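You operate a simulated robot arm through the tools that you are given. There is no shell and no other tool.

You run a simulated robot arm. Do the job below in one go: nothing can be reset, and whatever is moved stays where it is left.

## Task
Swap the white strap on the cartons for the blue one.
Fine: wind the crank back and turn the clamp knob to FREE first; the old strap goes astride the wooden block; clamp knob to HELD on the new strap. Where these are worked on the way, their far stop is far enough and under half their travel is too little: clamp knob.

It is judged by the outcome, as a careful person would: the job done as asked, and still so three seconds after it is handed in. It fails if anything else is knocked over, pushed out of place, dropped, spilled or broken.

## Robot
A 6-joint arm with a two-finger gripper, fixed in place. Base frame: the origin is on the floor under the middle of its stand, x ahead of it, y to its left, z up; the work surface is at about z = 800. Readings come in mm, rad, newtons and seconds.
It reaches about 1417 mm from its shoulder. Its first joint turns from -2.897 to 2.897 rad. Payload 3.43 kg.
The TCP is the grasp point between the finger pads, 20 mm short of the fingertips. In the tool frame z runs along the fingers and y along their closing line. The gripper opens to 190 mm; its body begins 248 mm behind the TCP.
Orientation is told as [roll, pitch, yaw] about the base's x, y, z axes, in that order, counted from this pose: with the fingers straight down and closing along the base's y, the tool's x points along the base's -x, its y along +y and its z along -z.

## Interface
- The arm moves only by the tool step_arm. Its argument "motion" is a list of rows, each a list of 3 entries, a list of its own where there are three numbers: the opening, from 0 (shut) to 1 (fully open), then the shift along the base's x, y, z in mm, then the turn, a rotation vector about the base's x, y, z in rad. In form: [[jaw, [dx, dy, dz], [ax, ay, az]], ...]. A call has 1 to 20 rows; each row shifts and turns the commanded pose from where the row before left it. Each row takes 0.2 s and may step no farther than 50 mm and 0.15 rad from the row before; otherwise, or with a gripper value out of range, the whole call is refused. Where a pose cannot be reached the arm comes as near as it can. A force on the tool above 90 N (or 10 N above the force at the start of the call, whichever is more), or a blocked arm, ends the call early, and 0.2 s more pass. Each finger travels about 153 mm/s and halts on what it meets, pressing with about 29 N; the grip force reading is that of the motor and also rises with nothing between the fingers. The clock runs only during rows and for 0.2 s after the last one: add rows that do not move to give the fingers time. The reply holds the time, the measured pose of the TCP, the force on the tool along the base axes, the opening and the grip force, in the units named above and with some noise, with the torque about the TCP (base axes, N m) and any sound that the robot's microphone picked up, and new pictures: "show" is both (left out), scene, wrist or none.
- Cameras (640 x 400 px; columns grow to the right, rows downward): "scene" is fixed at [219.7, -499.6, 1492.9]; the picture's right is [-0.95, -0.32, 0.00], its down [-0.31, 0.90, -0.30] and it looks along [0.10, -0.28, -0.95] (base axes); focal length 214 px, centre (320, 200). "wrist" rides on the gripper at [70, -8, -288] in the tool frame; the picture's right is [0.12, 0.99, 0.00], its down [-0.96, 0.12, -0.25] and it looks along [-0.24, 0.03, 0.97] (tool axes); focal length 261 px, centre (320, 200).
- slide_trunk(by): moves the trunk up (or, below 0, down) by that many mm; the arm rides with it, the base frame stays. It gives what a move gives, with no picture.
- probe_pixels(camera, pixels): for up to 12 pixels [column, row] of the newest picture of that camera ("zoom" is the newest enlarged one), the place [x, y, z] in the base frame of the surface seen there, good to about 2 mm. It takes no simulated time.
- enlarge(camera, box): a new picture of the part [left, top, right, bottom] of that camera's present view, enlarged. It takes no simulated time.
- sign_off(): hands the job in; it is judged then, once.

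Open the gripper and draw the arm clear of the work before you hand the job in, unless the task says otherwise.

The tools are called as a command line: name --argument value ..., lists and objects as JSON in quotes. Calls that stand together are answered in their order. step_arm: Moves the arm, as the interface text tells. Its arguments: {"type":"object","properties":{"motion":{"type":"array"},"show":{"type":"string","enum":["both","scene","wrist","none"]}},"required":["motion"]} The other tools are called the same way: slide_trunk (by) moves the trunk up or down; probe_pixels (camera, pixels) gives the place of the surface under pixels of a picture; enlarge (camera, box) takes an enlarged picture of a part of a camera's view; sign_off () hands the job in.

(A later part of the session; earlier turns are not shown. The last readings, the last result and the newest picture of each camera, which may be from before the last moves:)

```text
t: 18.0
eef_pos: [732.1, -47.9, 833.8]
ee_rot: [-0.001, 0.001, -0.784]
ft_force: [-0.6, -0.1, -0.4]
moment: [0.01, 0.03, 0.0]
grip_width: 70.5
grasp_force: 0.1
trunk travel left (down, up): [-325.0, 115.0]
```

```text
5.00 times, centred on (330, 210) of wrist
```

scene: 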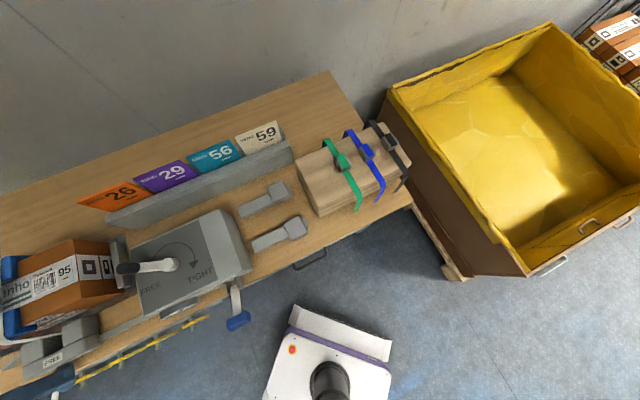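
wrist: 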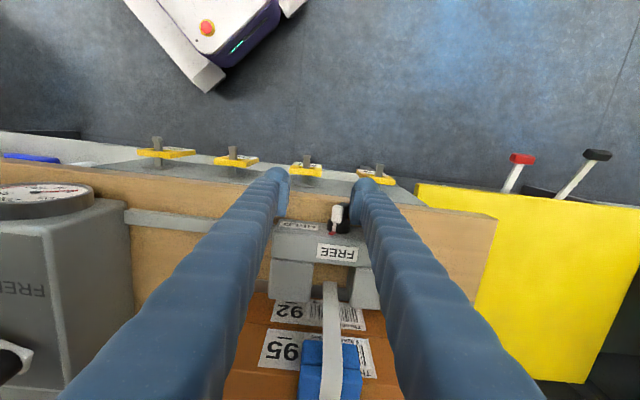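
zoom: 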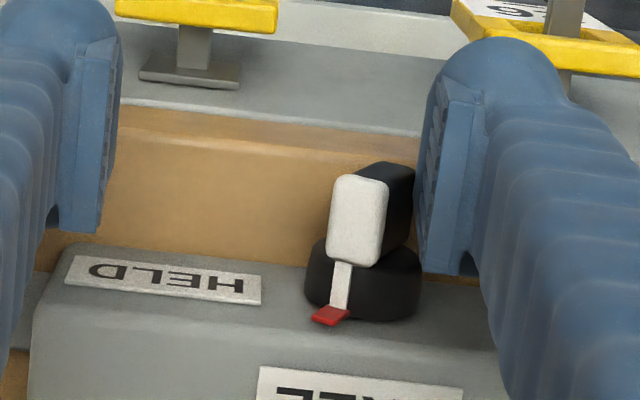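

The knob has turned about 65° towards FREE. I push the tail sideways (-u) a few mm to bring it upright.

step_arm --motion '[[0.37, [0, 0, -4], [0, 0, 0]], [0.37, [-1.4, -1.4, 0], [0, 0, 0]], [0.37, [-1.4, -1.4, 0], [0, 0, 0]]]' --show "wrist"

enlarge --camera "wrist" --box '[270, 170, 390, 250]'

```text
t: 18.8
eef_pos: [728.8, -49.7, 830.2]
ee_rot: [-0.002, 0.0, -0.787]
ft_force: [1.5, 2.8, -0.8]
moment: [-0.01, -0.02, 0.01]
grip_width: 71.9
grasp_force: 1.1
trunk travel left (down, up): [-325.0, 115.0]
```

wrist: 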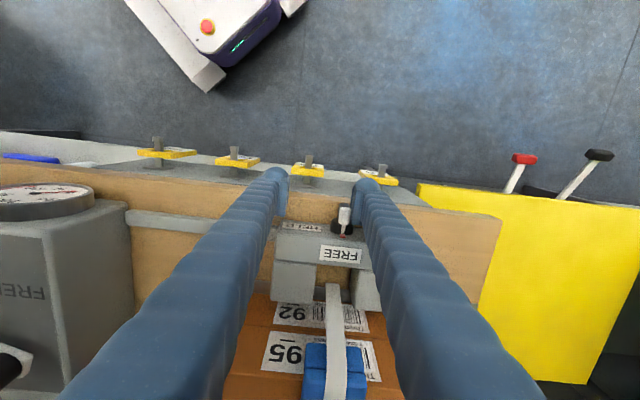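

```text
5.00 times, centred on (330, 210) of wrist
```

zoom: 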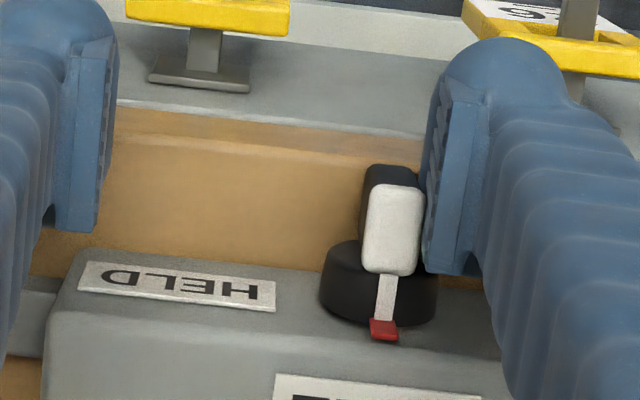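

The pointer now stands upright toward FREE. I back the finger off by 3 mm and rise straight up to check.

step_arm --motion '[[0.37, [2, 2, 0], [0, 0, 0]], [0.37, [0, 0, 40], [0, 0, 0]], [0.37, [0, 0, 45], [0, 0, 0]], [0.37, [0, 0, 45], [0, 0, 0]], [0.37, [0, 0, 45], [0, 0, 0]]]'

enlarge --camera "wrist" --box '[270, 170, 390, 250]'

enlarge --camera "scene" --box '[0, 230, 160, 400]'

```text
t: 20.0
eef_pos: [729.9, -47.8, 1009.1]
ee_rot: [-0.002, 0.0, -0.784]
ft_force: [-1.2, 0.1, -0.4]
moment: [0.0, -0.07, 0.0]
grip_width: 70.1
grasp_force: 0.0
trunk travel left (down, up): [-325.0, 115.0]
```

scene: 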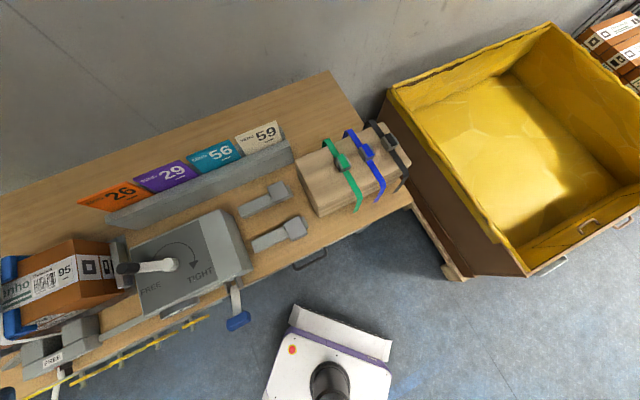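
wrist: 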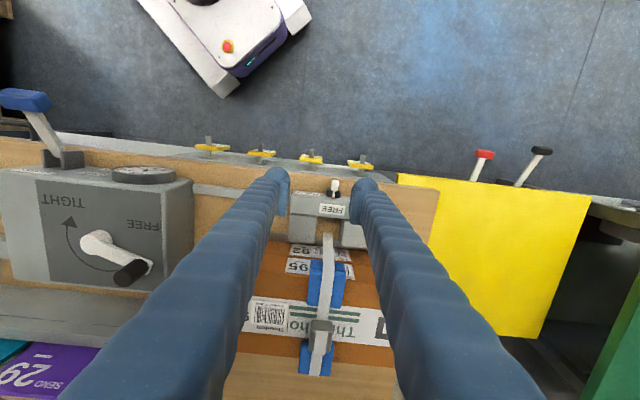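

```text
5.00 times, centred on (330, 210) of wrist
```

zoom: 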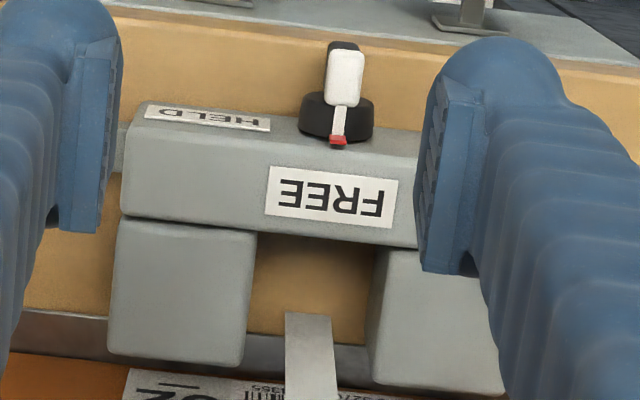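

```text
2.35 times, centred on (80, 315) of scene
```

zoom: 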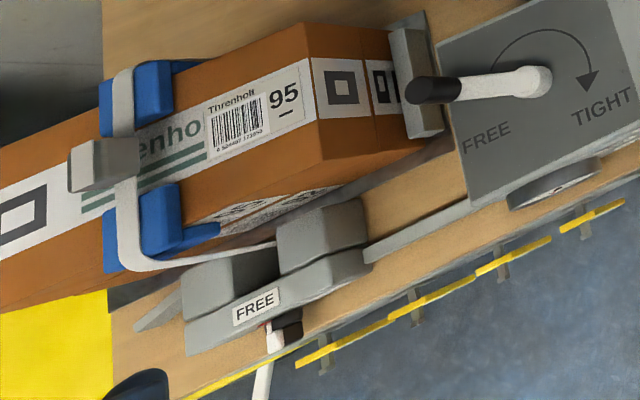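

The knob now points to FREE. Next I'll move above the white strap's buckle near (903,-195,970) with the closing line along the strap direction, for a profile look.

step_arm --motion '[[1, [0, 0, 40], [0, 0, 0.142]], [1, [10, -5, 40], [0, 0, 0.142]], [1, [16, -14, 20], [0, 0, 0.142]], [1, [16, -14, 10], [0, 0, 0.142]], [1, [16, -14, 10], [0, 0, 0.142]], [1, [16, -14, 0], [0, 0, 0.142]], [1, [16, -14, 0], [0, 0, 0.142]], [1, [16, -14, 0], [0, 0, 0.142]], [1, [16, -14, 0], [0, 0, 0.142]], [1, [16, -14, 0], [0, 0, 0.142]], [1, [16, -14, 0], [0, 0, 0.142]]]'

```text
t: 22.4
eef_pos: [885.2, -177.5, 1121.7]
ee_rot: [0.0, -0.001, 0.779]
ft_force: [-0.3, -0.5, -0.8]
moment: [-0.03, 0.04, -0.01]
grip_width: 190.1
grasp_force: 0.0
trunk travel left (down, up): [-325.0, 115.0]
```

scene: 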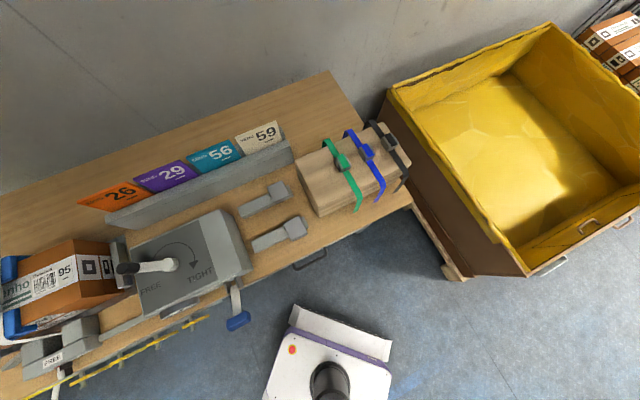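
wrist: 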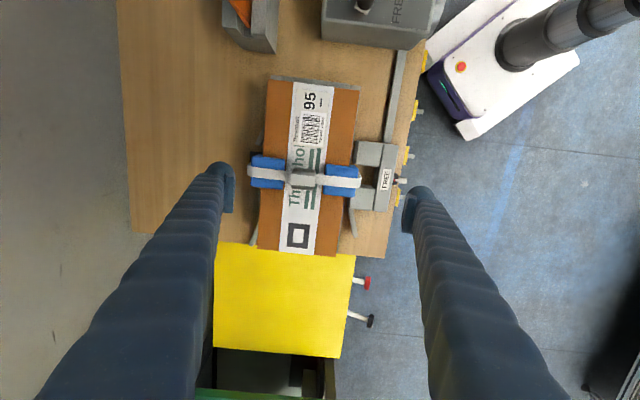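

enlarge --camera "wrist" --box '[230, 130, 410, 240]'

```text
3.56 times, centred on (320, 185) of wrist
```

zoom: 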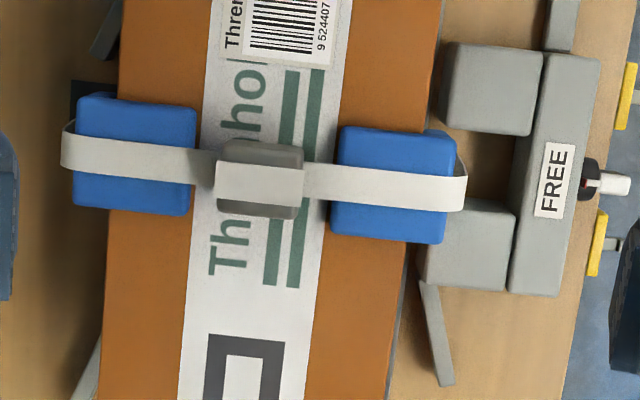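

probe_pixels --camera "zoom" --pixels '[[260, 148], [260, 182], [225, 182], [298, 185], [260, 210], [222, 150], [300, 155], [255, 133], [70, 150], [200, 160], [320, 180], [460, 185]]'

probe_pixels --camera "zoom" --pixels '[[465, 205], [450, 150], [66, 130], [90, 120], [190, 120], [345, 140], [440, 235], [100, 205], [430, 80], [120, 50], [470, 200], [495, 160]]'

```text
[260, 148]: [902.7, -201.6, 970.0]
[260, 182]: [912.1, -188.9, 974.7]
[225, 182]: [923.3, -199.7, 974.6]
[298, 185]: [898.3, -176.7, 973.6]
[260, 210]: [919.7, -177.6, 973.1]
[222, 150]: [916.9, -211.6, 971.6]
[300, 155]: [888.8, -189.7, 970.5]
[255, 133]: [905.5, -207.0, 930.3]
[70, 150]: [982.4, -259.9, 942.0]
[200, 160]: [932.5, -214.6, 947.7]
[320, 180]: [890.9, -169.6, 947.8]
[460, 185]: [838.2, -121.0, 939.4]
```

```text
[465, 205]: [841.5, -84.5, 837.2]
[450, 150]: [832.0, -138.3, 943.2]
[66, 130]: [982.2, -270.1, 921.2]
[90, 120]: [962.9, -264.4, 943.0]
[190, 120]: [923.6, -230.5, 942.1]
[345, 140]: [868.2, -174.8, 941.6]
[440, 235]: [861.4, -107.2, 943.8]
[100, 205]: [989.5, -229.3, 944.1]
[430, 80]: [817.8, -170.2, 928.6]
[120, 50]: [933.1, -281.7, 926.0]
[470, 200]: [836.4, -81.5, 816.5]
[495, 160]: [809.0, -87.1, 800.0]
```

The buckle spans u 498–533, n −795 to −754, z up to 973; blue edge guards sit under the strap. I'd like a profile view of the strap legs, so I tilt toward +u from the crank-box side, staying above z≈950.

step_arm --motion '[[1, [-20, 1.5, -12], [0.1017, -0.1034, 0]], [1, [-20, 1.5, -24], [0.1017, -0.1034, 0]], [1, [-20, 1.5, -24], [0.1017, -0.1034, 0]], [1, [-20, 1.5, -24], [0.1017, -0.1034, 0]], [1, [-20, 1.5, -24], [0.1017, -0.1034, 0]], [1, [-20, 1.5, -24], [0.1017, -0.1034, 0]]]' --show "wrist"

enlarge --camera "wrist" --box '[200, 130, 440, 290]'

```text
t: 23.8
eef_pos: [766.1, -167.8, 991.9]
ee_rot: [0.003, -0.873, 0.775]
ft_force: [0.3, -0.6, -0.9]
moment: [0.02, 0.03, 0.08]
grip_width: 190.0
grasp_force: 0.0
trunk travel left (down, up): [-325.0, 115.0]
```

wrist: 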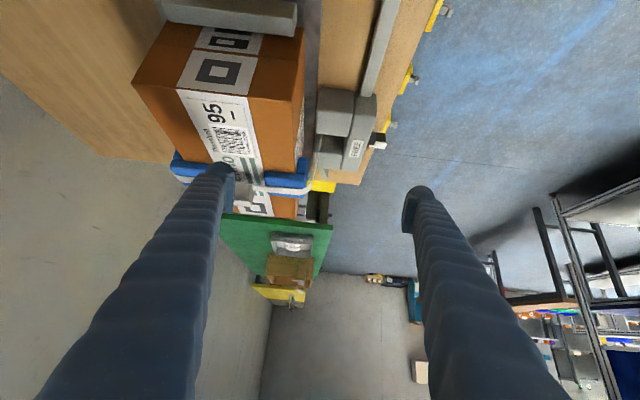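

```text
2.50 times, centred on (320, 210) of wrist
```

zoom: 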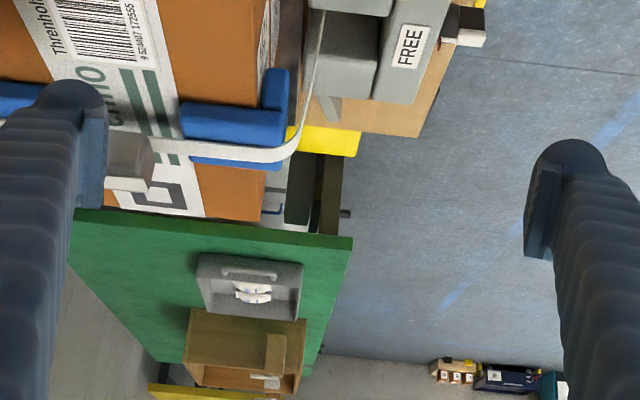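

probe_pixels --camera "zoom" --pixels '[[200, 148], [280, 154], [296, 140], [306, 115], [314, 80], [320, 45], [324, 18], [270, 80], [340, 60], [395, 60], [240, 120], [275, 110]]'

enlarge --camera "wrist" --box '[290, 80, 390, 200]'

```text
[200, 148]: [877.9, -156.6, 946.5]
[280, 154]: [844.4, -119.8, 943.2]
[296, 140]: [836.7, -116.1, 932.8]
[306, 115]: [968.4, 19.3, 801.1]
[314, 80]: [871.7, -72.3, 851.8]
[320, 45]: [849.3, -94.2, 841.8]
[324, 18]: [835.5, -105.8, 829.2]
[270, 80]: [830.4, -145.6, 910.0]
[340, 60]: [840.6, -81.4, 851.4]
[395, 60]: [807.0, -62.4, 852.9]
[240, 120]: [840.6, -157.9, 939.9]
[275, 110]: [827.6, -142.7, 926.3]
```

```text
3.33 times, centred on (340, 140) of wrist
```

zoom: 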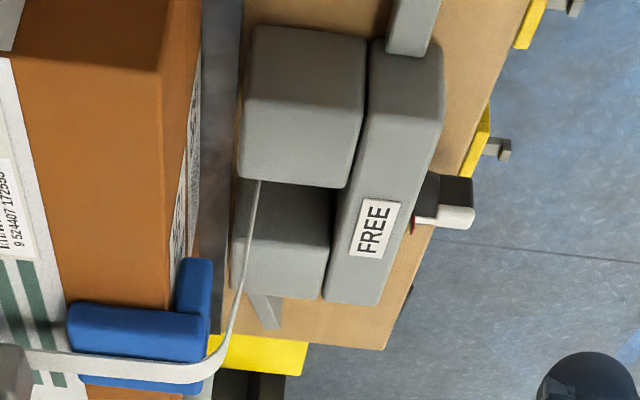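

probe_pixels --camera "zoom" --pixels '[[257, 190], [252, 215], [246, 245], [240, 280], [232, 320], [222, 350], [200, 368], [300, 240], [240, 250], [225, 150], [205, 160], [290, 60]]'

```text
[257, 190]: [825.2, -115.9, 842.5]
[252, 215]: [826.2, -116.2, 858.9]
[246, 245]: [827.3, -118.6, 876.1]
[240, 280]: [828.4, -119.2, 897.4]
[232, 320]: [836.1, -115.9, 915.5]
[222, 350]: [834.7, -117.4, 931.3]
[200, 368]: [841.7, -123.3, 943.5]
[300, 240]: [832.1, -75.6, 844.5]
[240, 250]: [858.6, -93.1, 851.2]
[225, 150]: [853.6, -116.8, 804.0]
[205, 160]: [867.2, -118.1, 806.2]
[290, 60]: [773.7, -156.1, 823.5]
```

The white strap's front leg now hangs almost vertically at n≈-665 between the two grey clamp blocks. Before lifting it I'll inspect the wooden block; I untilt and rise first.

step_arm --motion '[[1, [0, 0, 30], [-0.1017, 0.1034, 0]], [1, [0, 0, 30], [-0.1017, 0.1034, 0]], [1, [0, 0, 35], [-0.1017, 0.1034, 0]], [1, [0, 0, 35], [-0.1017, 0.1034, 0]], [1, [0, 0, 35], [-0.1017, 0.1034, 0]], [1, [0, 0, 35], [-0.1017, 0.1034, 0]]]' --show "none"

step_arm --motion '[[1, [-29.9, -35.1, 0], [0, 0, 0]], [1, [-29.9, -35.1, 0], [0, 0, 0]], [1, [-29.9, -35.1, 0], [0, 0, 0]], [1, [-29.9, -35.1, 0], [0, 0, 0]], [1, [-29.9, -35.1, 0], [0, 0, 0]], [1, [-29.9, -35.1, 0], [0, 0, 0]], [1, [-29.9, -35.1, 0], [0, 0, 0]], [1, [-29.9, -35.1, 0], [0, 0, 0]], [1, [-29.9, -35.1, 0], [0, 0, 0]], [1, [-29.9, -35.1, 0], [0, 0, 0]], [1, [-29.9, -35.1, 0], [0, 0, 0]], [1, [-29.9, -35.1, 0], [0, 0, 0]], [1, [-29.9, -35.1, 0], [0, 0, 0]], [1, [-29.9, -35.1, 0], [0, 0, 0]], [1, [-29.9, -35.1, 0], [0, 0, 0]], [1, [-29.9, -35.1, 0], [0, 0, 0]], [1, [-29.9, -35.1, 0], [0, 0, 0]], [1, [-29.9, -35.1, 0], [0, 0, 0]]]'

```text
t: 25.2
eef_pos: [766.5, -170.0, 1191.9]
ee_rot: [0.0, 0.003, 0.777]
ft_force: [0.1, 0.0, 0.3]
moment: [-0.11, 0.1, -0.02]
grip_width: 190.1
grasp_force: 0.0
trunk travel left (down, up): [-325.0, 115.0]
```

```text
t: 29.0
eef_pos: [225.0, -805.1, 1193.1]
ee_rot: [0.001, -0.001, 0.777]
ft_force: [0.5, 0.3, 0.5]
moment: [0.08, -0.07, 0.0]
grip_width: 189.9
grasp_force: 0.1
trunk travel left (down, up): [-325.0, 115.0]
```

scene: 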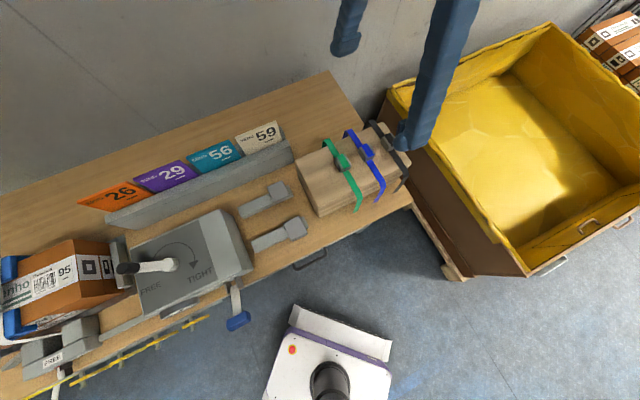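
wrist: 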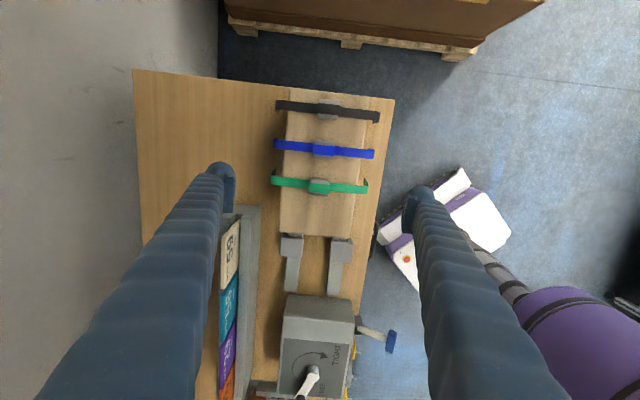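

enlarge --camera "wrist" --box '[250, 80, 410, 250]'

```text
2.35 times, centred on (330, 165) of wrist
```

zoom: 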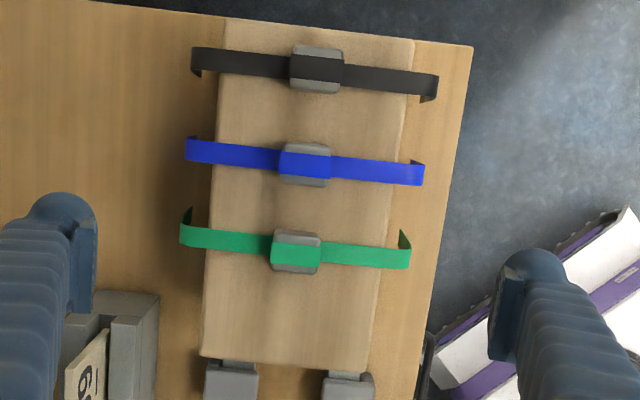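

probe_pixels --camera "zoom" --pixels '[[305, 165], [285, 160], [327, 165], [305, 148], [305, 182], [195, 150], [420, 173], [255, 157], [360, 166], [190, 138], [422, 160], [305, 157]]'

probe_pixels --camera "zoom" --pixels '[[297, 252], [185, 235], [405, 258], [297, 236], [297, 268], [275, 250], [320, 250], [205, 345], [365, 362], [225, 25], [410, 45], [290, 340]]'

probe_pixels --camera "zoom" --pixels '[[380, 345], [200, 300], [376, 330], [230, 380], [350, 385], [187, 215], [405, 240], [320, 65], [430, 82], [200, 60], [390, 260], [215, 235]]'

```text
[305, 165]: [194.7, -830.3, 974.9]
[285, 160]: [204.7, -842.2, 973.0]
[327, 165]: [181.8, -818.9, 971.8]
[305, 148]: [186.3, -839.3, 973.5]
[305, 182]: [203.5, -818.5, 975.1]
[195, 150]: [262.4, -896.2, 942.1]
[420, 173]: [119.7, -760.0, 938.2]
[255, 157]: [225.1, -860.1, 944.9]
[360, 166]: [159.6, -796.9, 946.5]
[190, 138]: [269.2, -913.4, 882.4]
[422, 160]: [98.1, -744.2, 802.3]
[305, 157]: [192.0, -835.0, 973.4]
```

```text
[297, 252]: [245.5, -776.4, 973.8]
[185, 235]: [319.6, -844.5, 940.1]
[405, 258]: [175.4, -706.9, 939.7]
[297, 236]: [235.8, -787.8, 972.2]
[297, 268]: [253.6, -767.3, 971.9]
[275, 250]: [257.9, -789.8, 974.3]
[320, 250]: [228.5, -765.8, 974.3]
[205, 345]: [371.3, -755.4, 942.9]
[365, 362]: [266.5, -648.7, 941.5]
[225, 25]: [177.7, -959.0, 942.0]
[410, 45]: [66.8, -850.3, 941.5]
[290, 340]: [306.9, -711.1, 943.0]
```

```text
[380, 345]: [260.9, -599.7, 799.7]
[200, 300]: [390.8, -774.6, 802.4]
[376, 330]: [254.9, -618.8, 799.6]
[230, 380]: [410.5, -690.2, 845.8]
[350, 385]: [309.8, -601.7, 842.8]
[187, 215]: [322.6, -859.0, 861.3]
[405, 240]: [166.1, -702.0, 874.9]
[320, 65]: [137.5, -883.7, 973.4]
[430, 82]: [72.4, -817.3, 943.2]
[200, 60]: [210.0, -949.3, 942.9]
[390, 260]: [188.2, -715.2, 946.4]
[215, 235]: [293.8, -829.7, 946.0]
```

The block spans u −570…−285 (yaw ≈46.2°), with straps at u ≈ −389, −465, −543, so the free spot for the white strap is u≈−313, i.e. about (299,−720). I now return above the white buckle at about (912,−189).

step_arm --motion '[[1, [34.3, 30.8, 0], [0, 0, 0.03]], [1, [34.3, 30.8, 0], [0, 0, 0]], [1, [34.3, 30.8, 0], [0, 0, 0]], [1, [34.3, 30.8, 0], [0, 0, 0]], [1, [34.3, 30.8, 0], [0, 0, 0]], [1, [34.3, 30.8, 0], [0, 0, 0]], [1, [34.3, 30.8, 0], [0, 0, 0]], [1, [34.3, 30.8, 0], [0, 0, 0]], [1, [34.3, 30.8, 0], [0, 0, 0]], [1, [34.3, 30.8, 0], [0, 0, 0]], [1, [34.3, 30.8, 0], [0, 0, 0]], [1, [34.3, 30.8, 0], [0, 0, 0]], [1, [34.3, 30.8, 0], [0, 0, 0]], [1, [34.3, 30.8, 0], [0, 0, 0]], [1, [34.3, 30.8, 0], [0, 0, 0]], [1, [34.3, 30.8, 0], [0, 0, 0]], [1, [34.3, 30.8, 0], [0, 0, 0]], [1, [34.3, 30.8, 0], [0, 0, 0]], [1, [34.3, 30.8, 0], [0, 0, 0]], [1, [34.5, 30.9, 0], [0, 0, 0]]]' --show "none"

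step_arm --motion '[[0.55, [0, 0, -40], [0, 0, 0]], [0.55, [0, 0, -40], [0, 0, 0]], [0.55, [0, 0, -40], [0, 0, 0]], [0.55, [0, 0, -20], [0, 0, 0]], [0.55, [0, 0, 0], [0, 0, 0]]]'

```text
t: 33.2
eef_pos: [914.1, -184.9, 1193.5]
ee_rot: [0.001, 0.0, 0.809]
ft_force: [0.0, 0.6, -1.4]
moment: [-0.04, 0.1, -0.01]
grip_width: 190.0
grasp_force: 0.0
trunk travel left (down, up): [-325.0, 115.0]
```

```text
t: 34.4
eef_pos: [915.3, -187.6, 1052.6]
ee_rot: [0.0, -0.001, 0.805]
ft_force: [0.4, -1.2, -0.3]
moment: [0.02, 0.03, 0.02]
grip_width: 104.3
grasp_force: 0.2
trunk travel left (down, up): [-325.0, 115.0]
```

scene: 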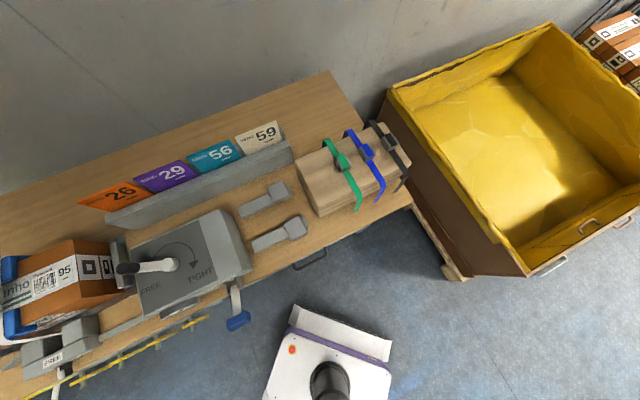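
wrist: 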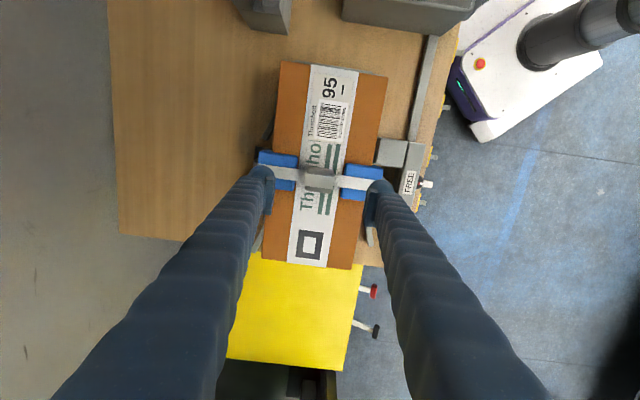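

enlarge --camera "wrist" --box '[255, 140, 385, 220]'

probe_pixels --camera "wrist" --pixels '[[321, 178], [312, 177], [330, 179], [321, 172], [321, 185], [307, 177], [335, 180], [262, 170], [381, 184]]'

```text
4.92 times, centred on (320, 180) of wrist
```

zoom: 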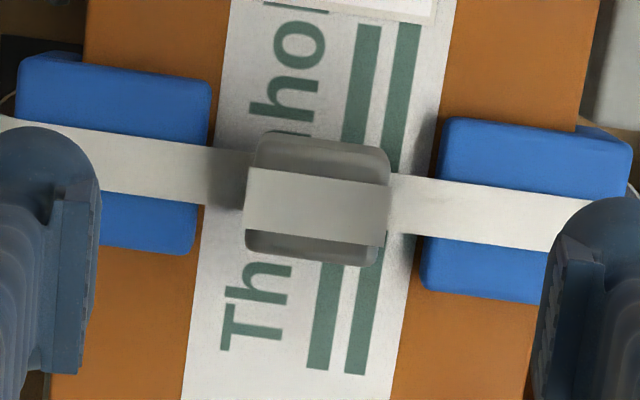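

```text
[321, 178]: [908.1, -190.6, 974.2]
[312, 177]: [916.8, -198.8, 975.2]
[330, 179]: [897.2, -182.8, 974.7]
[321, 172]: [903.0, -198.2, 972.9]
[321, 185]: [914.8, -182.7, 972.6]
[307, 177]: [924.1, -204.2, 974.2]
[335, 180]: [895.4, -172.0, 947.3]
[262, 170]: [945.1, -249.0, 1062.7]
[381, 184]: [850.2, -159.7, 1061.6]
```

The buckle centre is at about (910,-190.5), so I shift slightly, descend so the tips stay just above the strap (TCP z≈971), and close on the buckle.

step_arm --motion '[[0.55, [-2.5, -1.5, -27], [0, 0, 0]], [0.55, [-2, -1.5, -27], [0, 0, 0]], [0.55, [0, 0, -20], [0, 0, 0]], [0.55, [0, 0, -7], [0, 0, 0]]]'

```text
t: 35.4
eef_pos: [908.9, -189.2, 970.4]
ee_rot: [0.0, -0.003, 0.806]
ft_force: [-0.2, -0.2, 0.0]
moment: [-0.01, 0.02, 0.01]
grip_width: 104.8
grasp_force: 0.0
trunk travel left (down, up): [-325.0, 115.0]
```

scene: 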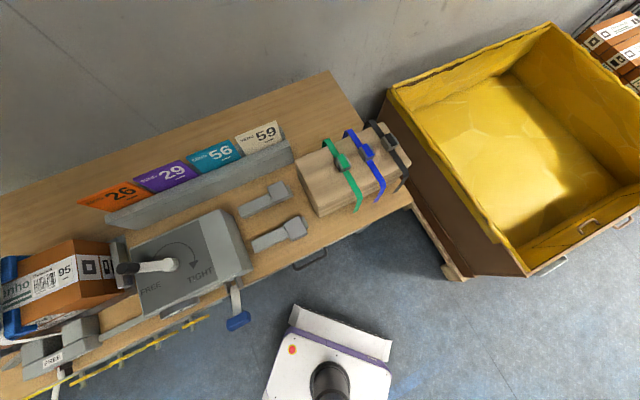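
wrist: 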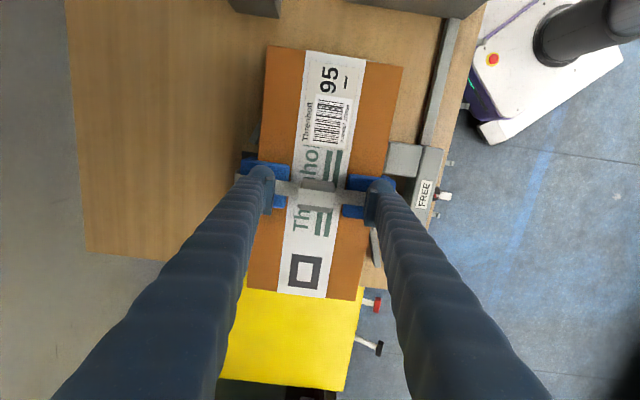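

The buckle is centred between the fingers at (320,190) with no contact force. Closing now.

step_arm --motion '[[0.3, [0, 0, 0], [0, 0, 0]], [0.1, [0, 0, 0], [0, 0, 0]], [0.1, [0, 0, 0], [0, 0, 0]]]' --show "wrist"

enlarge --camera "wrist" --box '[230, 140, 410, 250]'

```text
t: 36.2
eef_pos: [908.5, -187.2, 970.6]
ee_rot: [0.001, 0.001, 0.807]
ft_force: [-0.3, -0.2, 2.1]
moment: [0.04, 0.01, -0.04]
grip_width: 38.7
grasp_force: 28.4
trunk travel left (down, up): [-325.0, 115.0]
```

wrist: 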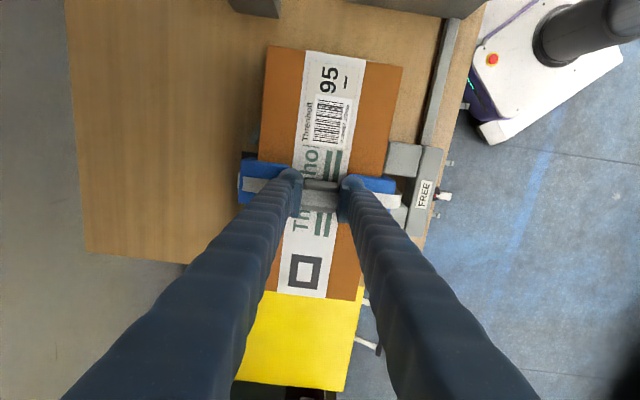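

```text
3.56 times, centred on (320, 195) of wrist
```

zoom: 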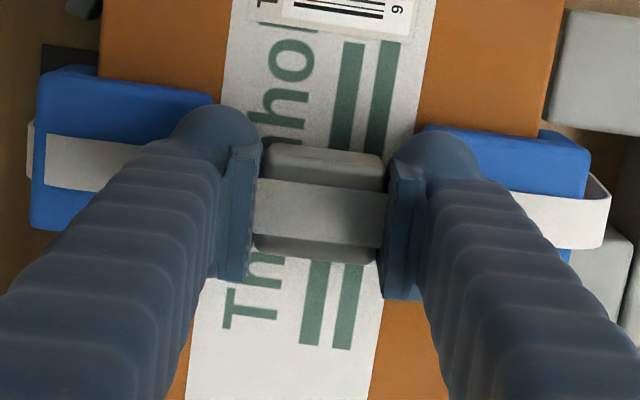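

Gripped at 38.7 mm. I lift slowly, 30 mm first, watching the forces.

step_arm --motion '[[0.1, [0, 0, 8], [0, 0, 0]], [0.1, [0, 0, 10], [0, 0, 0]], [0.1, [0, 0, 12], [0, 0, 0]]]' --show "wrist"

enlarge --camera "wrist" --box '[230, 140, 410, 250]'

```text
t: 37.0
eef_pos: [908.7, -188.2, 1001.4]
ee_rot: [-0.001, -0.001, 0.806]
ft_force: [-0.4, 0.7, -0.7]
moment: [0.0, -0.02, 0.04]
grip_width: 38.6
grasp_force: 29.0
trunk travel left (down, up): [-325.0, 115.0]
```

wrist: 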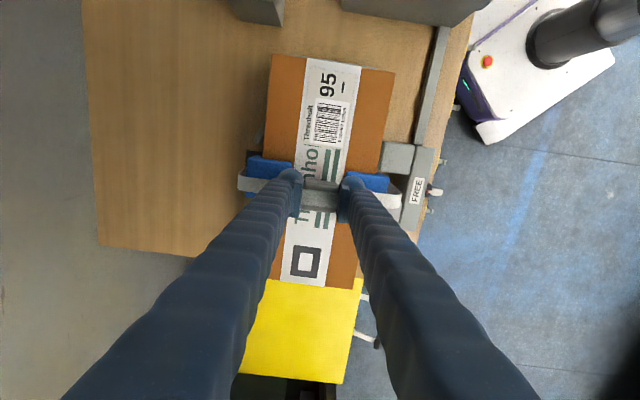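

```text
3.56 times, centred on (320, 195) of wrist
```

zoom: 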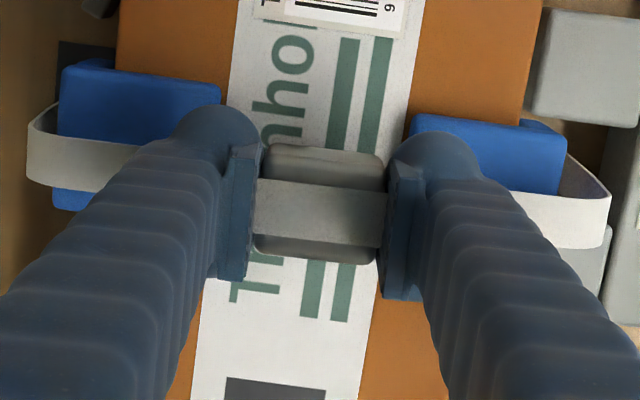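

The strap lifts freely with the guards staying on the carton. I continue straight up to z≈1200.

step_arm --motion '[[0.1, [0, 0, 20], [0, 0, 0]], [0.1, [0, 0, 25], [0, 0, 0]], [0.1, [0, 0, 25], [0, 0, 0]], [0.1, [0, 0, 30], [0, 0, 0]], [0.1, [0, 0, 30], [0, 0, 0]], [0.1, [0, 0, 35], [0, 0, 0]], [0.1, [0, 0, 35], [0, 0, 0]]]'

```text
t: 38.6
eef_pos: [908.8, -188.9, 1200.9]
ee_rot: [0.0, -0.001, 0.804]
ft_force: [0.0, 0.1, -0.4]
moment: [-0.01, 0.02, -0.02]
grip_width: 38.5
grasp_force: 28.6
trunk travel left (down, up): [-325.0, 115.0]
```

scene: 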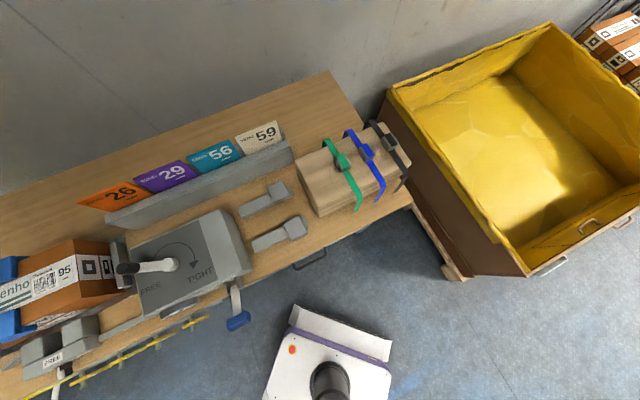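
wrist: 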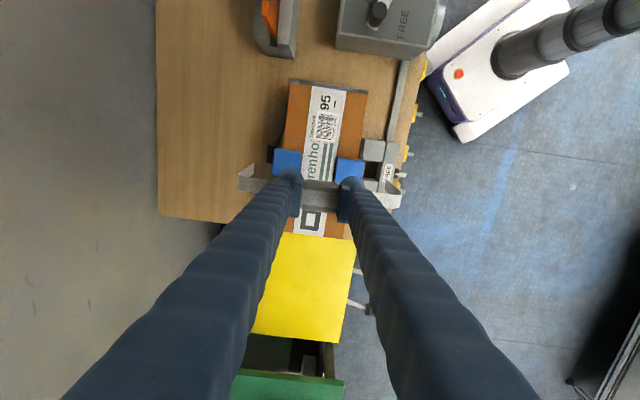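

Carrying the white strap level along the bench at z≈1200 to above the free end of the block at (298,-719).

step_arm --motion '[[0.1, [-33.92, -29.47, 0], [0, 0, 0]], [0.1, [-33.92, -29.47, 0], [0, 0, 0]], [0.1, [-33.92, -29.47, 0], [0, 0, 0]], [0.1, [-33.92, -29.47, 0], [0, 0, 0]], [0.1, [-33.92, -29.47, 0], [0, 0, 0]], [0.1, [-33.92, -29.47, 0], [0, 0, 0]], [0.1, [-33.92, -29.47, 0], [0, 0, 0]], [0.1, [-33.92, -29.47, 0], [0, 0, 0]], [0.1, [-33.92, -29.47, 0], [0, 0, 0]], [0.1, [-33.92, -29.47, 0], [0, 0, 0]], [0.1, [-33.92, -29.47, 0], [0, 0, 0]], [0.1, [-33.92, -29.47, 0], [0, 0, 0]], [0.1, [-33.92, -29.47, 0], [0, 0, 0]], [0.1, [-33.92, -29.47, 0], [0, 0, 0]], [0.1, [-33.92, -29.47, 0], [0, 0, 0]], [0.1, [-33.92, -29.47, 0], [0, 0, 0]], [0.1, [-33.92, -29.47, 0], [0, 0, 0]], [0.1, [-33.92, -29.47, 0], [0, 0, 0]], [0.1, [0, 0, 0], [0, 0, 0]]]'

```text
t: 42.6
eef_pos: [297.2, -718.9, 1203.0]
ee_rot: [0.001, 0.001, 0.808]
ft_force: [0.3, 0.4, 0.2]
moment: [0.0, 0.04, -0.03]
grip_width: 38.8
grasp_force: 28.4
trunk travel left (down, up): [-325.0, 115.0]
```

scene: 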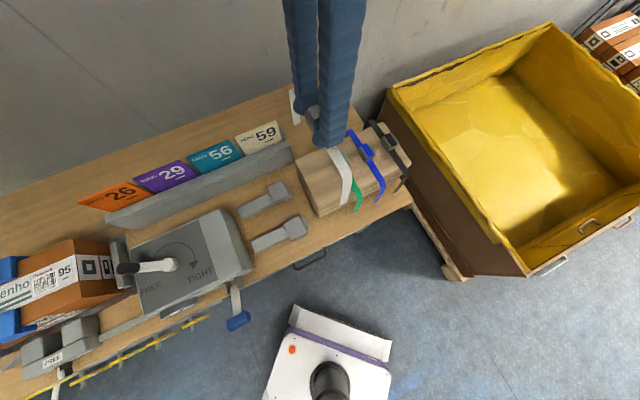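
wrist: 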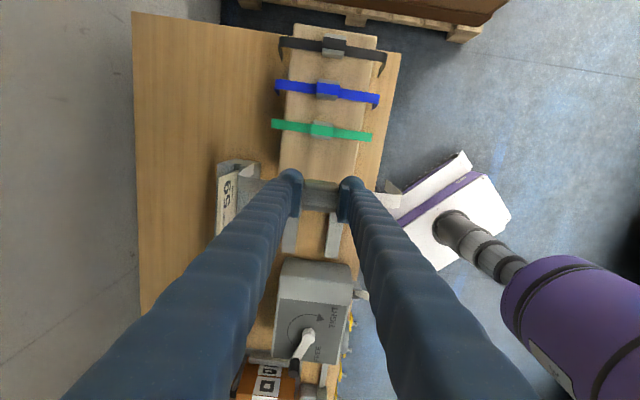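

I check the clearance between the strap legs, the card rack's end near the block, and the block top before lowering.

enlarge --camera "scene" --box '[260, 60, 420, 230]'

enlarge --camera "wrist" --box '[200, 20, 420, 260]'

probe_pixels --camera "wrist" --pixels '[[395, 202], [385, 190], [250, 182], [240, 165], [222, 165], [320, 185], [320, 198], [275, 165], [365, 165], [258, 168], [232, 178], [320, 165]]'

probe_pixels --camera "scene" --pixels '[[293, 150], [288, 143], [284, 160], [297, 160], [345, 180], [347, 200], [293, 95], [292, 108], [325, 108], [335, 150], [300, 200], [360, 205]]'

```text
2.35 times, centred on (340, 145) of scene
```

zoom: 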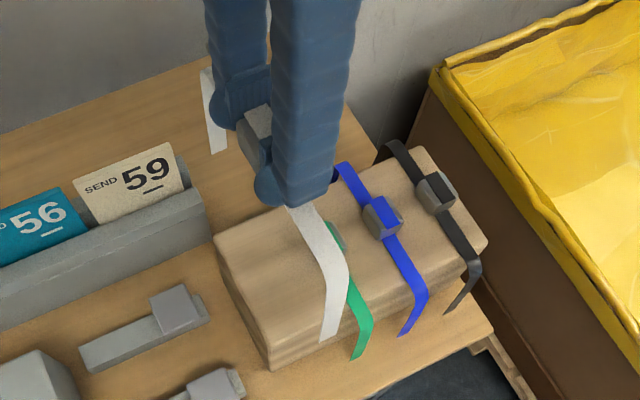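

```text
1.67 times, centred on (310, 140) of wrist
```

zoom: 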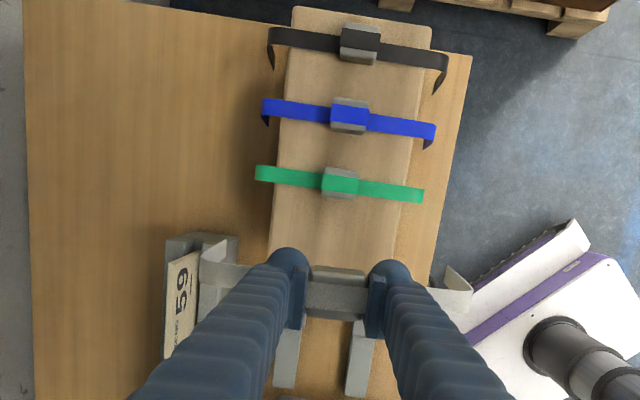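

```text
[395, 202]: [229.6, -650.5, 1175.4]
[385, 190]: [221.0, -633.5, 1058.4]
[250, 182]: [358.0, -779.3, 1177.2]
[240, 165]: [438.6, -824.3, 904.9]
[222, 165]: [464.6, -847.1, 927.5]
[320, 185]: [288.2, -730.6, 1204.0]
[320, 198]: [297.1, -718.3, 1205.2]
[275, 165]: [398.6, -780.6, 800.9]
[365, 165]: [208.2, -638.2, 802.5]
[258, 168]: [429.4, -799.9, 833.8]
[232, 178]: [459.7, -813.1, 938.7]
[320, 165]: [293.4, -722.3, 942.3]
```

```text
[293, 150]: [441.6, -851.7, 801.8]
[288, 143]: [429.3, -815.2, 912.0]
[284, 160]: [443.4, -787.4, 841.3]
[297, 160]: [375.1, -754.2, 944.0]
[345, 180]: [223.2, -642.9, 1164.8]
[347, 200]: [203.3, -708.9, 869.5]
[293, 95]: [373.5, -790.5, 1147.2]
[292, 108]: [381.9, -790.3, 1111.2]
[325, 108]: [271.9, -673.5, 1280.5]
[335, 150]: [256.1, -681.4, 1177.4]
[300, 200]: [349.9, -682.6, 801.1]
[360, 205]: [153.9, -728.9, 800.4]
```

The white strap hangs centred (n≈−711 vs block centre −714.5) and clears the rack end and the green strap. I lower it astride the block, pausing ~30 mm above.

step_arm --motion '[[0.1, [2, -2, -25], [0, 0, 0]], [0.1, [0, 0, -30], [0, 0, 0]], [0.1, [0, 0, -30], [0, 0, 0]], [0.1, [0, 0, -30], [0, 0, 0]], [0.1, [0, 0, -25], [0, 0, 0]], [0.1, [0, 0, -25], [0, 0, 0]], [0.1, [0, 0, -20], [0, 0, 0]], [0.1, [0, 0, -15], [0, 0, 0]]]'

enlarge --camera "scene" --box '[260, 60, 420, 230]'

```text
t: 44.4
eef_pos: [299.4, -721.3, 1000.9]
ee_rot: [-0.001, -0.002, 0.806]
ft_force: [0.4, 0.7, -0.5]
moment: [0.0, 0.0, 0.01]
grip_width: 39.0
grasp_force: 29.1
trunk travel left (down, up): [-325.0, 115.0]
```

scene: 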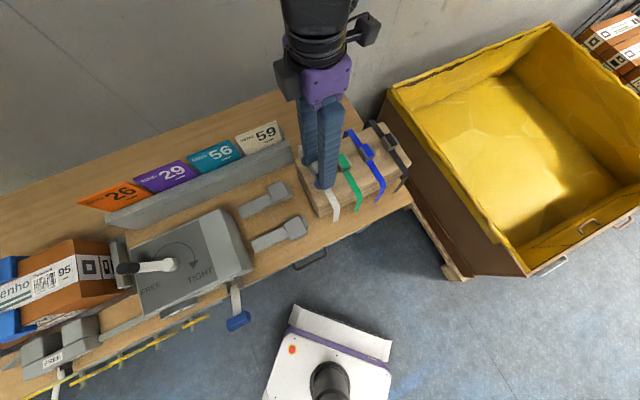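
wrist: 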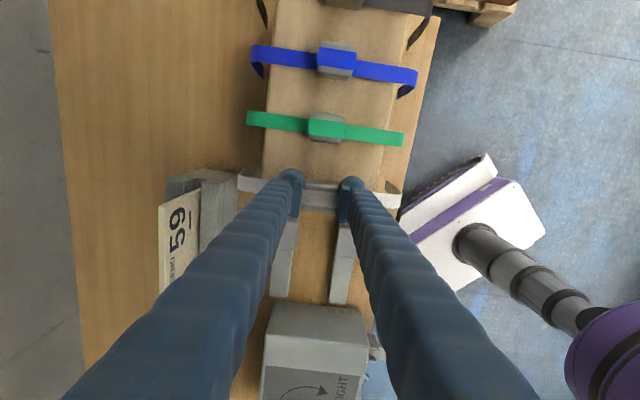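

```text
2.35 times, centred on (340, 145) of scene
```

zoom: 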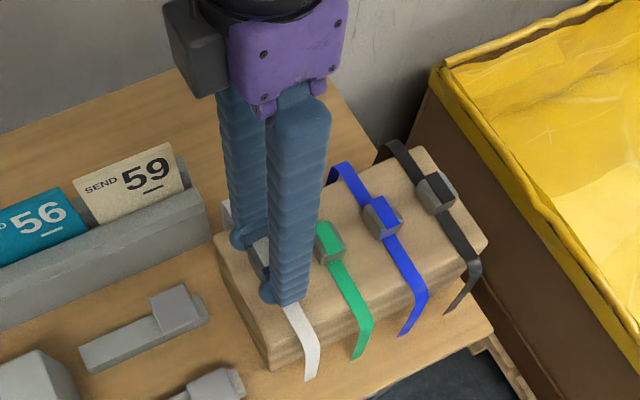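

The strap is astride the block, about 30 mm above it. I lower the remainder gently and watch the contact force.

step_arm --motion '[[0.1, [0, 0, -12], [0, 0, 0]], [0.1, [0, 0, -10], [0, 0, 0]], [0.1, [0, 0, -6], [0, 0, 0]], [0.1, [0, 0, -2], [0, 0, 0]]]' --show "wrist"

```text
t: 45.4
eef_pos: [300.1, -721.2, 971.7]
ee_rot: [-0.001, -0.001, 0.805]
ft_force: [0.1, -0.3, -1.3]
moment: [0.04, -0.05, 0.03]
grip_width: 38.7
grasp_force: 29.1
trunk travel left (down, up): [-325.0, 115.0]
```

wrist: 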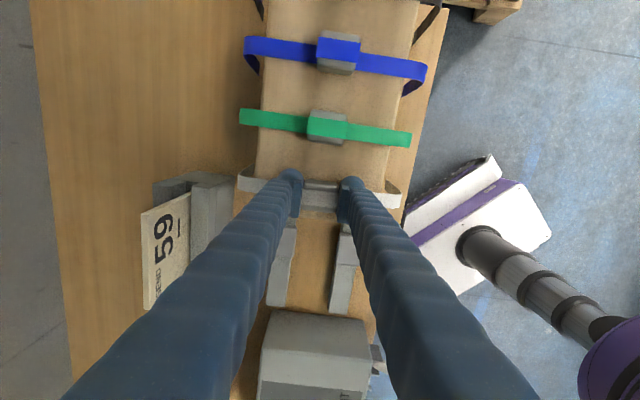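

No contact yet; I lower 1.5 mm more, then open gently to release.

step_arm --motion '[[0.1, [0, 0, -1.5], [0, 0, 0]], [0.1, [0, 0, 0], [0, 0, 0]], [0.25, [0, 0, 0], [0, 0, 0]], [0.35, [0, 0, 0], [0, 0, 0]], [0.5, [0, 0, 0], [0, 0, 0]], [0.5, [0, 0, 0], [0, 0, 0]]]' --show "wrist"

enlarge --camera "wrist" --box '[220, 20, 440, 260]'

```text
t: 46.8
eef_pos: [300.9, -721.4, 970.0]
ee_rot: [0.001, -0.002, 0.806]
ft_force: [0.3, -0.4, 0.3]
moment: [0.01, -0.01, -0.01]
grip_width: 95.3
grasp_force: 0.0
trunk travel left (down, up): [-325.0, 115.0]
```

wrist: 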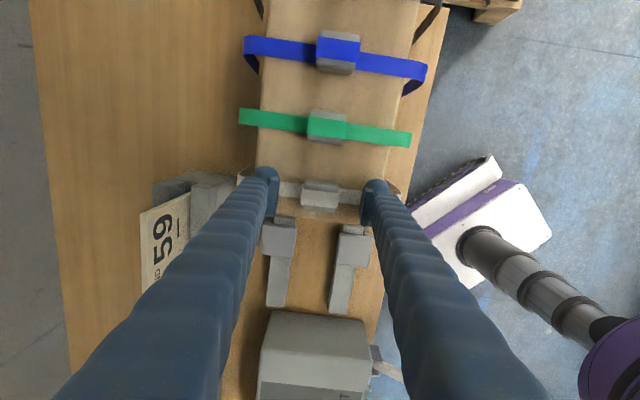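

```text
1.67 times, centred on (330, 140) of wrist
```

zoom: 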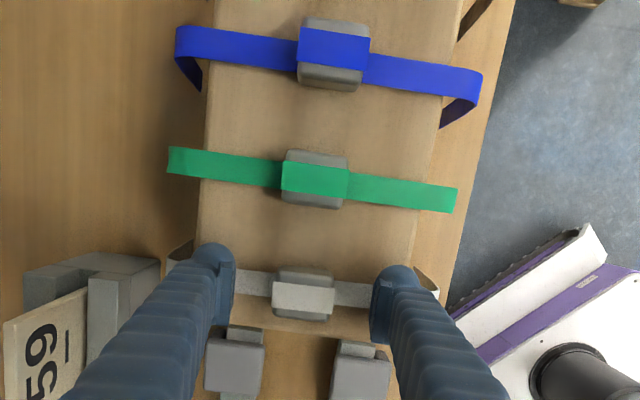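

The white strap sits on the block. I rise clear and shift toward the blue strap, then re-probe.

step_arm --motion '[[0.5, [0, 0, 20], [0, 0, 0]], [0.5, [0, 0, 35], [0, 0, 0]], [0.55, [0, 0, 45], [0, 0, 0]], [0.55, [-35, -36, 10], [0, 0, 0]], [0.55, [-35, -36, 0], [0, 0, 0]], [0.55, [-35, -36, 0], [0, 0, 0]], [0.55, [0, 0, 0], [0, 0, 0]]]'

enlarge --camera "wrist" --box '[240, 130, 400, 230]'

enlarge --camera "scene" --box '[260, 60, 420, 230]'

```text
refused: row 4 steps farther than a row can; nothing moved
```

```text
4.00 times, centred on (320, 180) of wrist
```

zoom: 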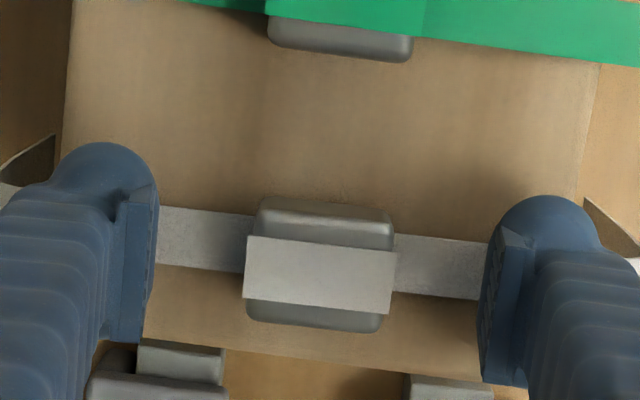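

```text
2.35 times, centred on (340, 145) of scene
```

zoom: 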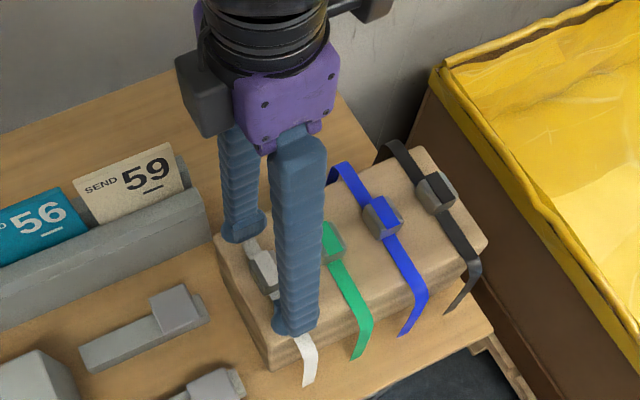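

The last call was refused because a step was too long; I repeat it with smaller steps.

step_arm --motion '[[0.5, [0, 0, 20], [0, 0, 0]], [0.5, [0, 0, 35], [0, 0, 0]], [0.55, [0, 0, 45], [0, 0, 0]], [0.55, [-26, -27, 10], [0, 0, 0]], [0.55, [-26, -27, 0], [0, 0, 0]], [0.55, [-26, -27, 0], [0, 0, 0]], [0.55, [-26, -27, 0], [0, 0, 0]], [0.55, [0, 0, 0], [0, 0, 0]]]'

enlarge --camera "wrist" --box '[240, 130, 400, 230]'

enlarge --camera "scene" --box '[260, 60, 420, 230]'

```text
t: 48.6
eef_pos: [193.1, -829.5, 1082.9]
ee_rot: [0.001, -0.003, 0.809]
ft_force: [-0.3, -0.6, 0.5]
moment: [0.01, 0.0, -0.02]
grip_width: 104.5
grasp_force: 0.0
trunk travel left (down, up): [-325.0, 115.0]
```

scene: 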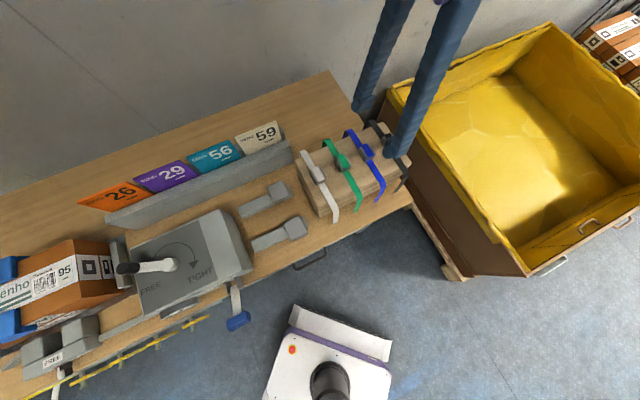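
wrist: 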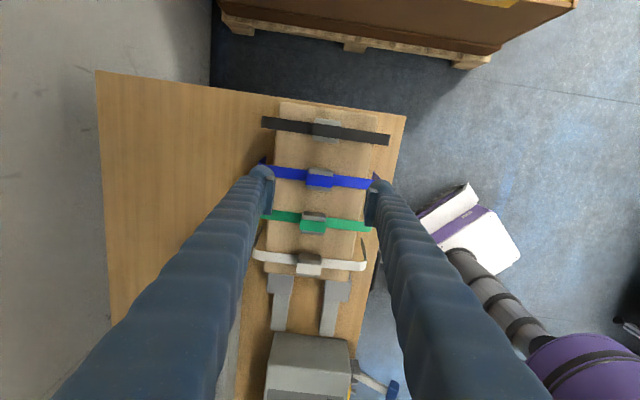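

```text
4.00 times, centred on (320, 180) of wrist
```

zoom: 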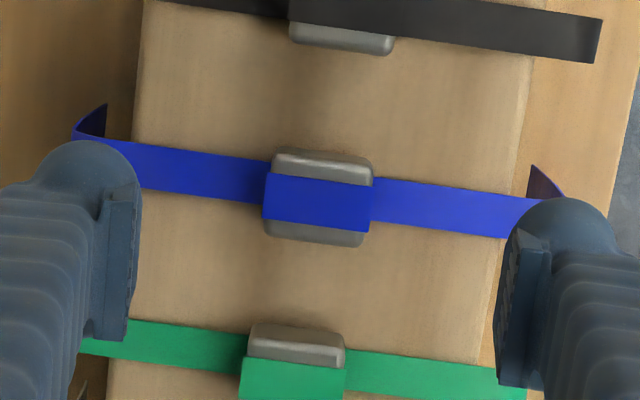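

```text
2.35 times, centred on (340, 145) of scene
```

zoom: 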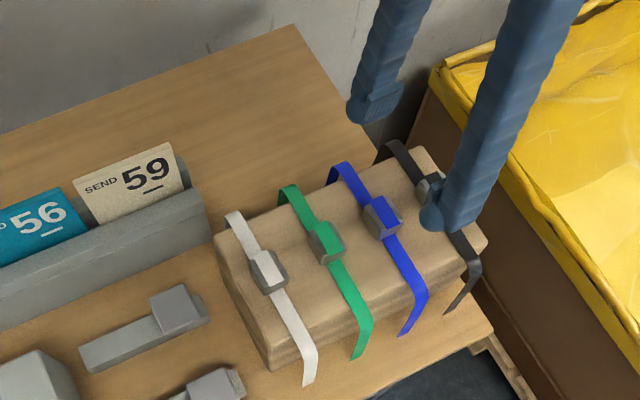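

The white strap sits neatly astride the block beside the green one. I probe the blue buckle and strap ends to align.

probe_pixels --camera "wrist" --pixels '[[319, 180], [307, 178], [331, 181], [320, 170], [319, 188], [272, 171], [378, 184], [290, 175], [350, 179]]'

probe_pixels --camera "scene" --pixels '[[367, 153], [361, 153], [371, 150], [363, 145], [346, 134], [382, 185], [319, 173], [325, 190], [335, 210], [303, 152]]'

```text
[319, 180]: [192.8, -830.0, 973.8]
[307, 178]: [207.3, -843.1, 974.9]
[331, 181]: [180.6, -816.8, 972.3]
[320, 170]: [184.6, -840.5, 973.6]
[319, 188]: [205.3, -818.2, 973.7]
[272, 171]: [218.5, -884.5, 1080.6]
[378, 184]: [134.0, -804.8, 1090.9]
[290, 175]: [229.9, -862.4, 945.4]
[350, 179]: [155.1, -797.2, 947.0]
```

```text
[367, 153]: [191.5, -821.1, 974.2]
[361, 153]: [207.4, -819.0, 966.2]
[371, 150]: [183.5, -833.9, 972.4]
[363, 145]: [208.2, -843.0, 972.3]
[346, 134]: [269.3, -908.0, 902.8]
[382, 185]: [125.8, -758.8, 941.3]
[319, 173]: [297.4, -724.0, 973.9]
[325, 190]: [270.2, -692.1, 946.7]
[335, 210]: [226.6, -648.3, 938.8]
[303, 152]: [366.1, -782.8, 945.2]
```

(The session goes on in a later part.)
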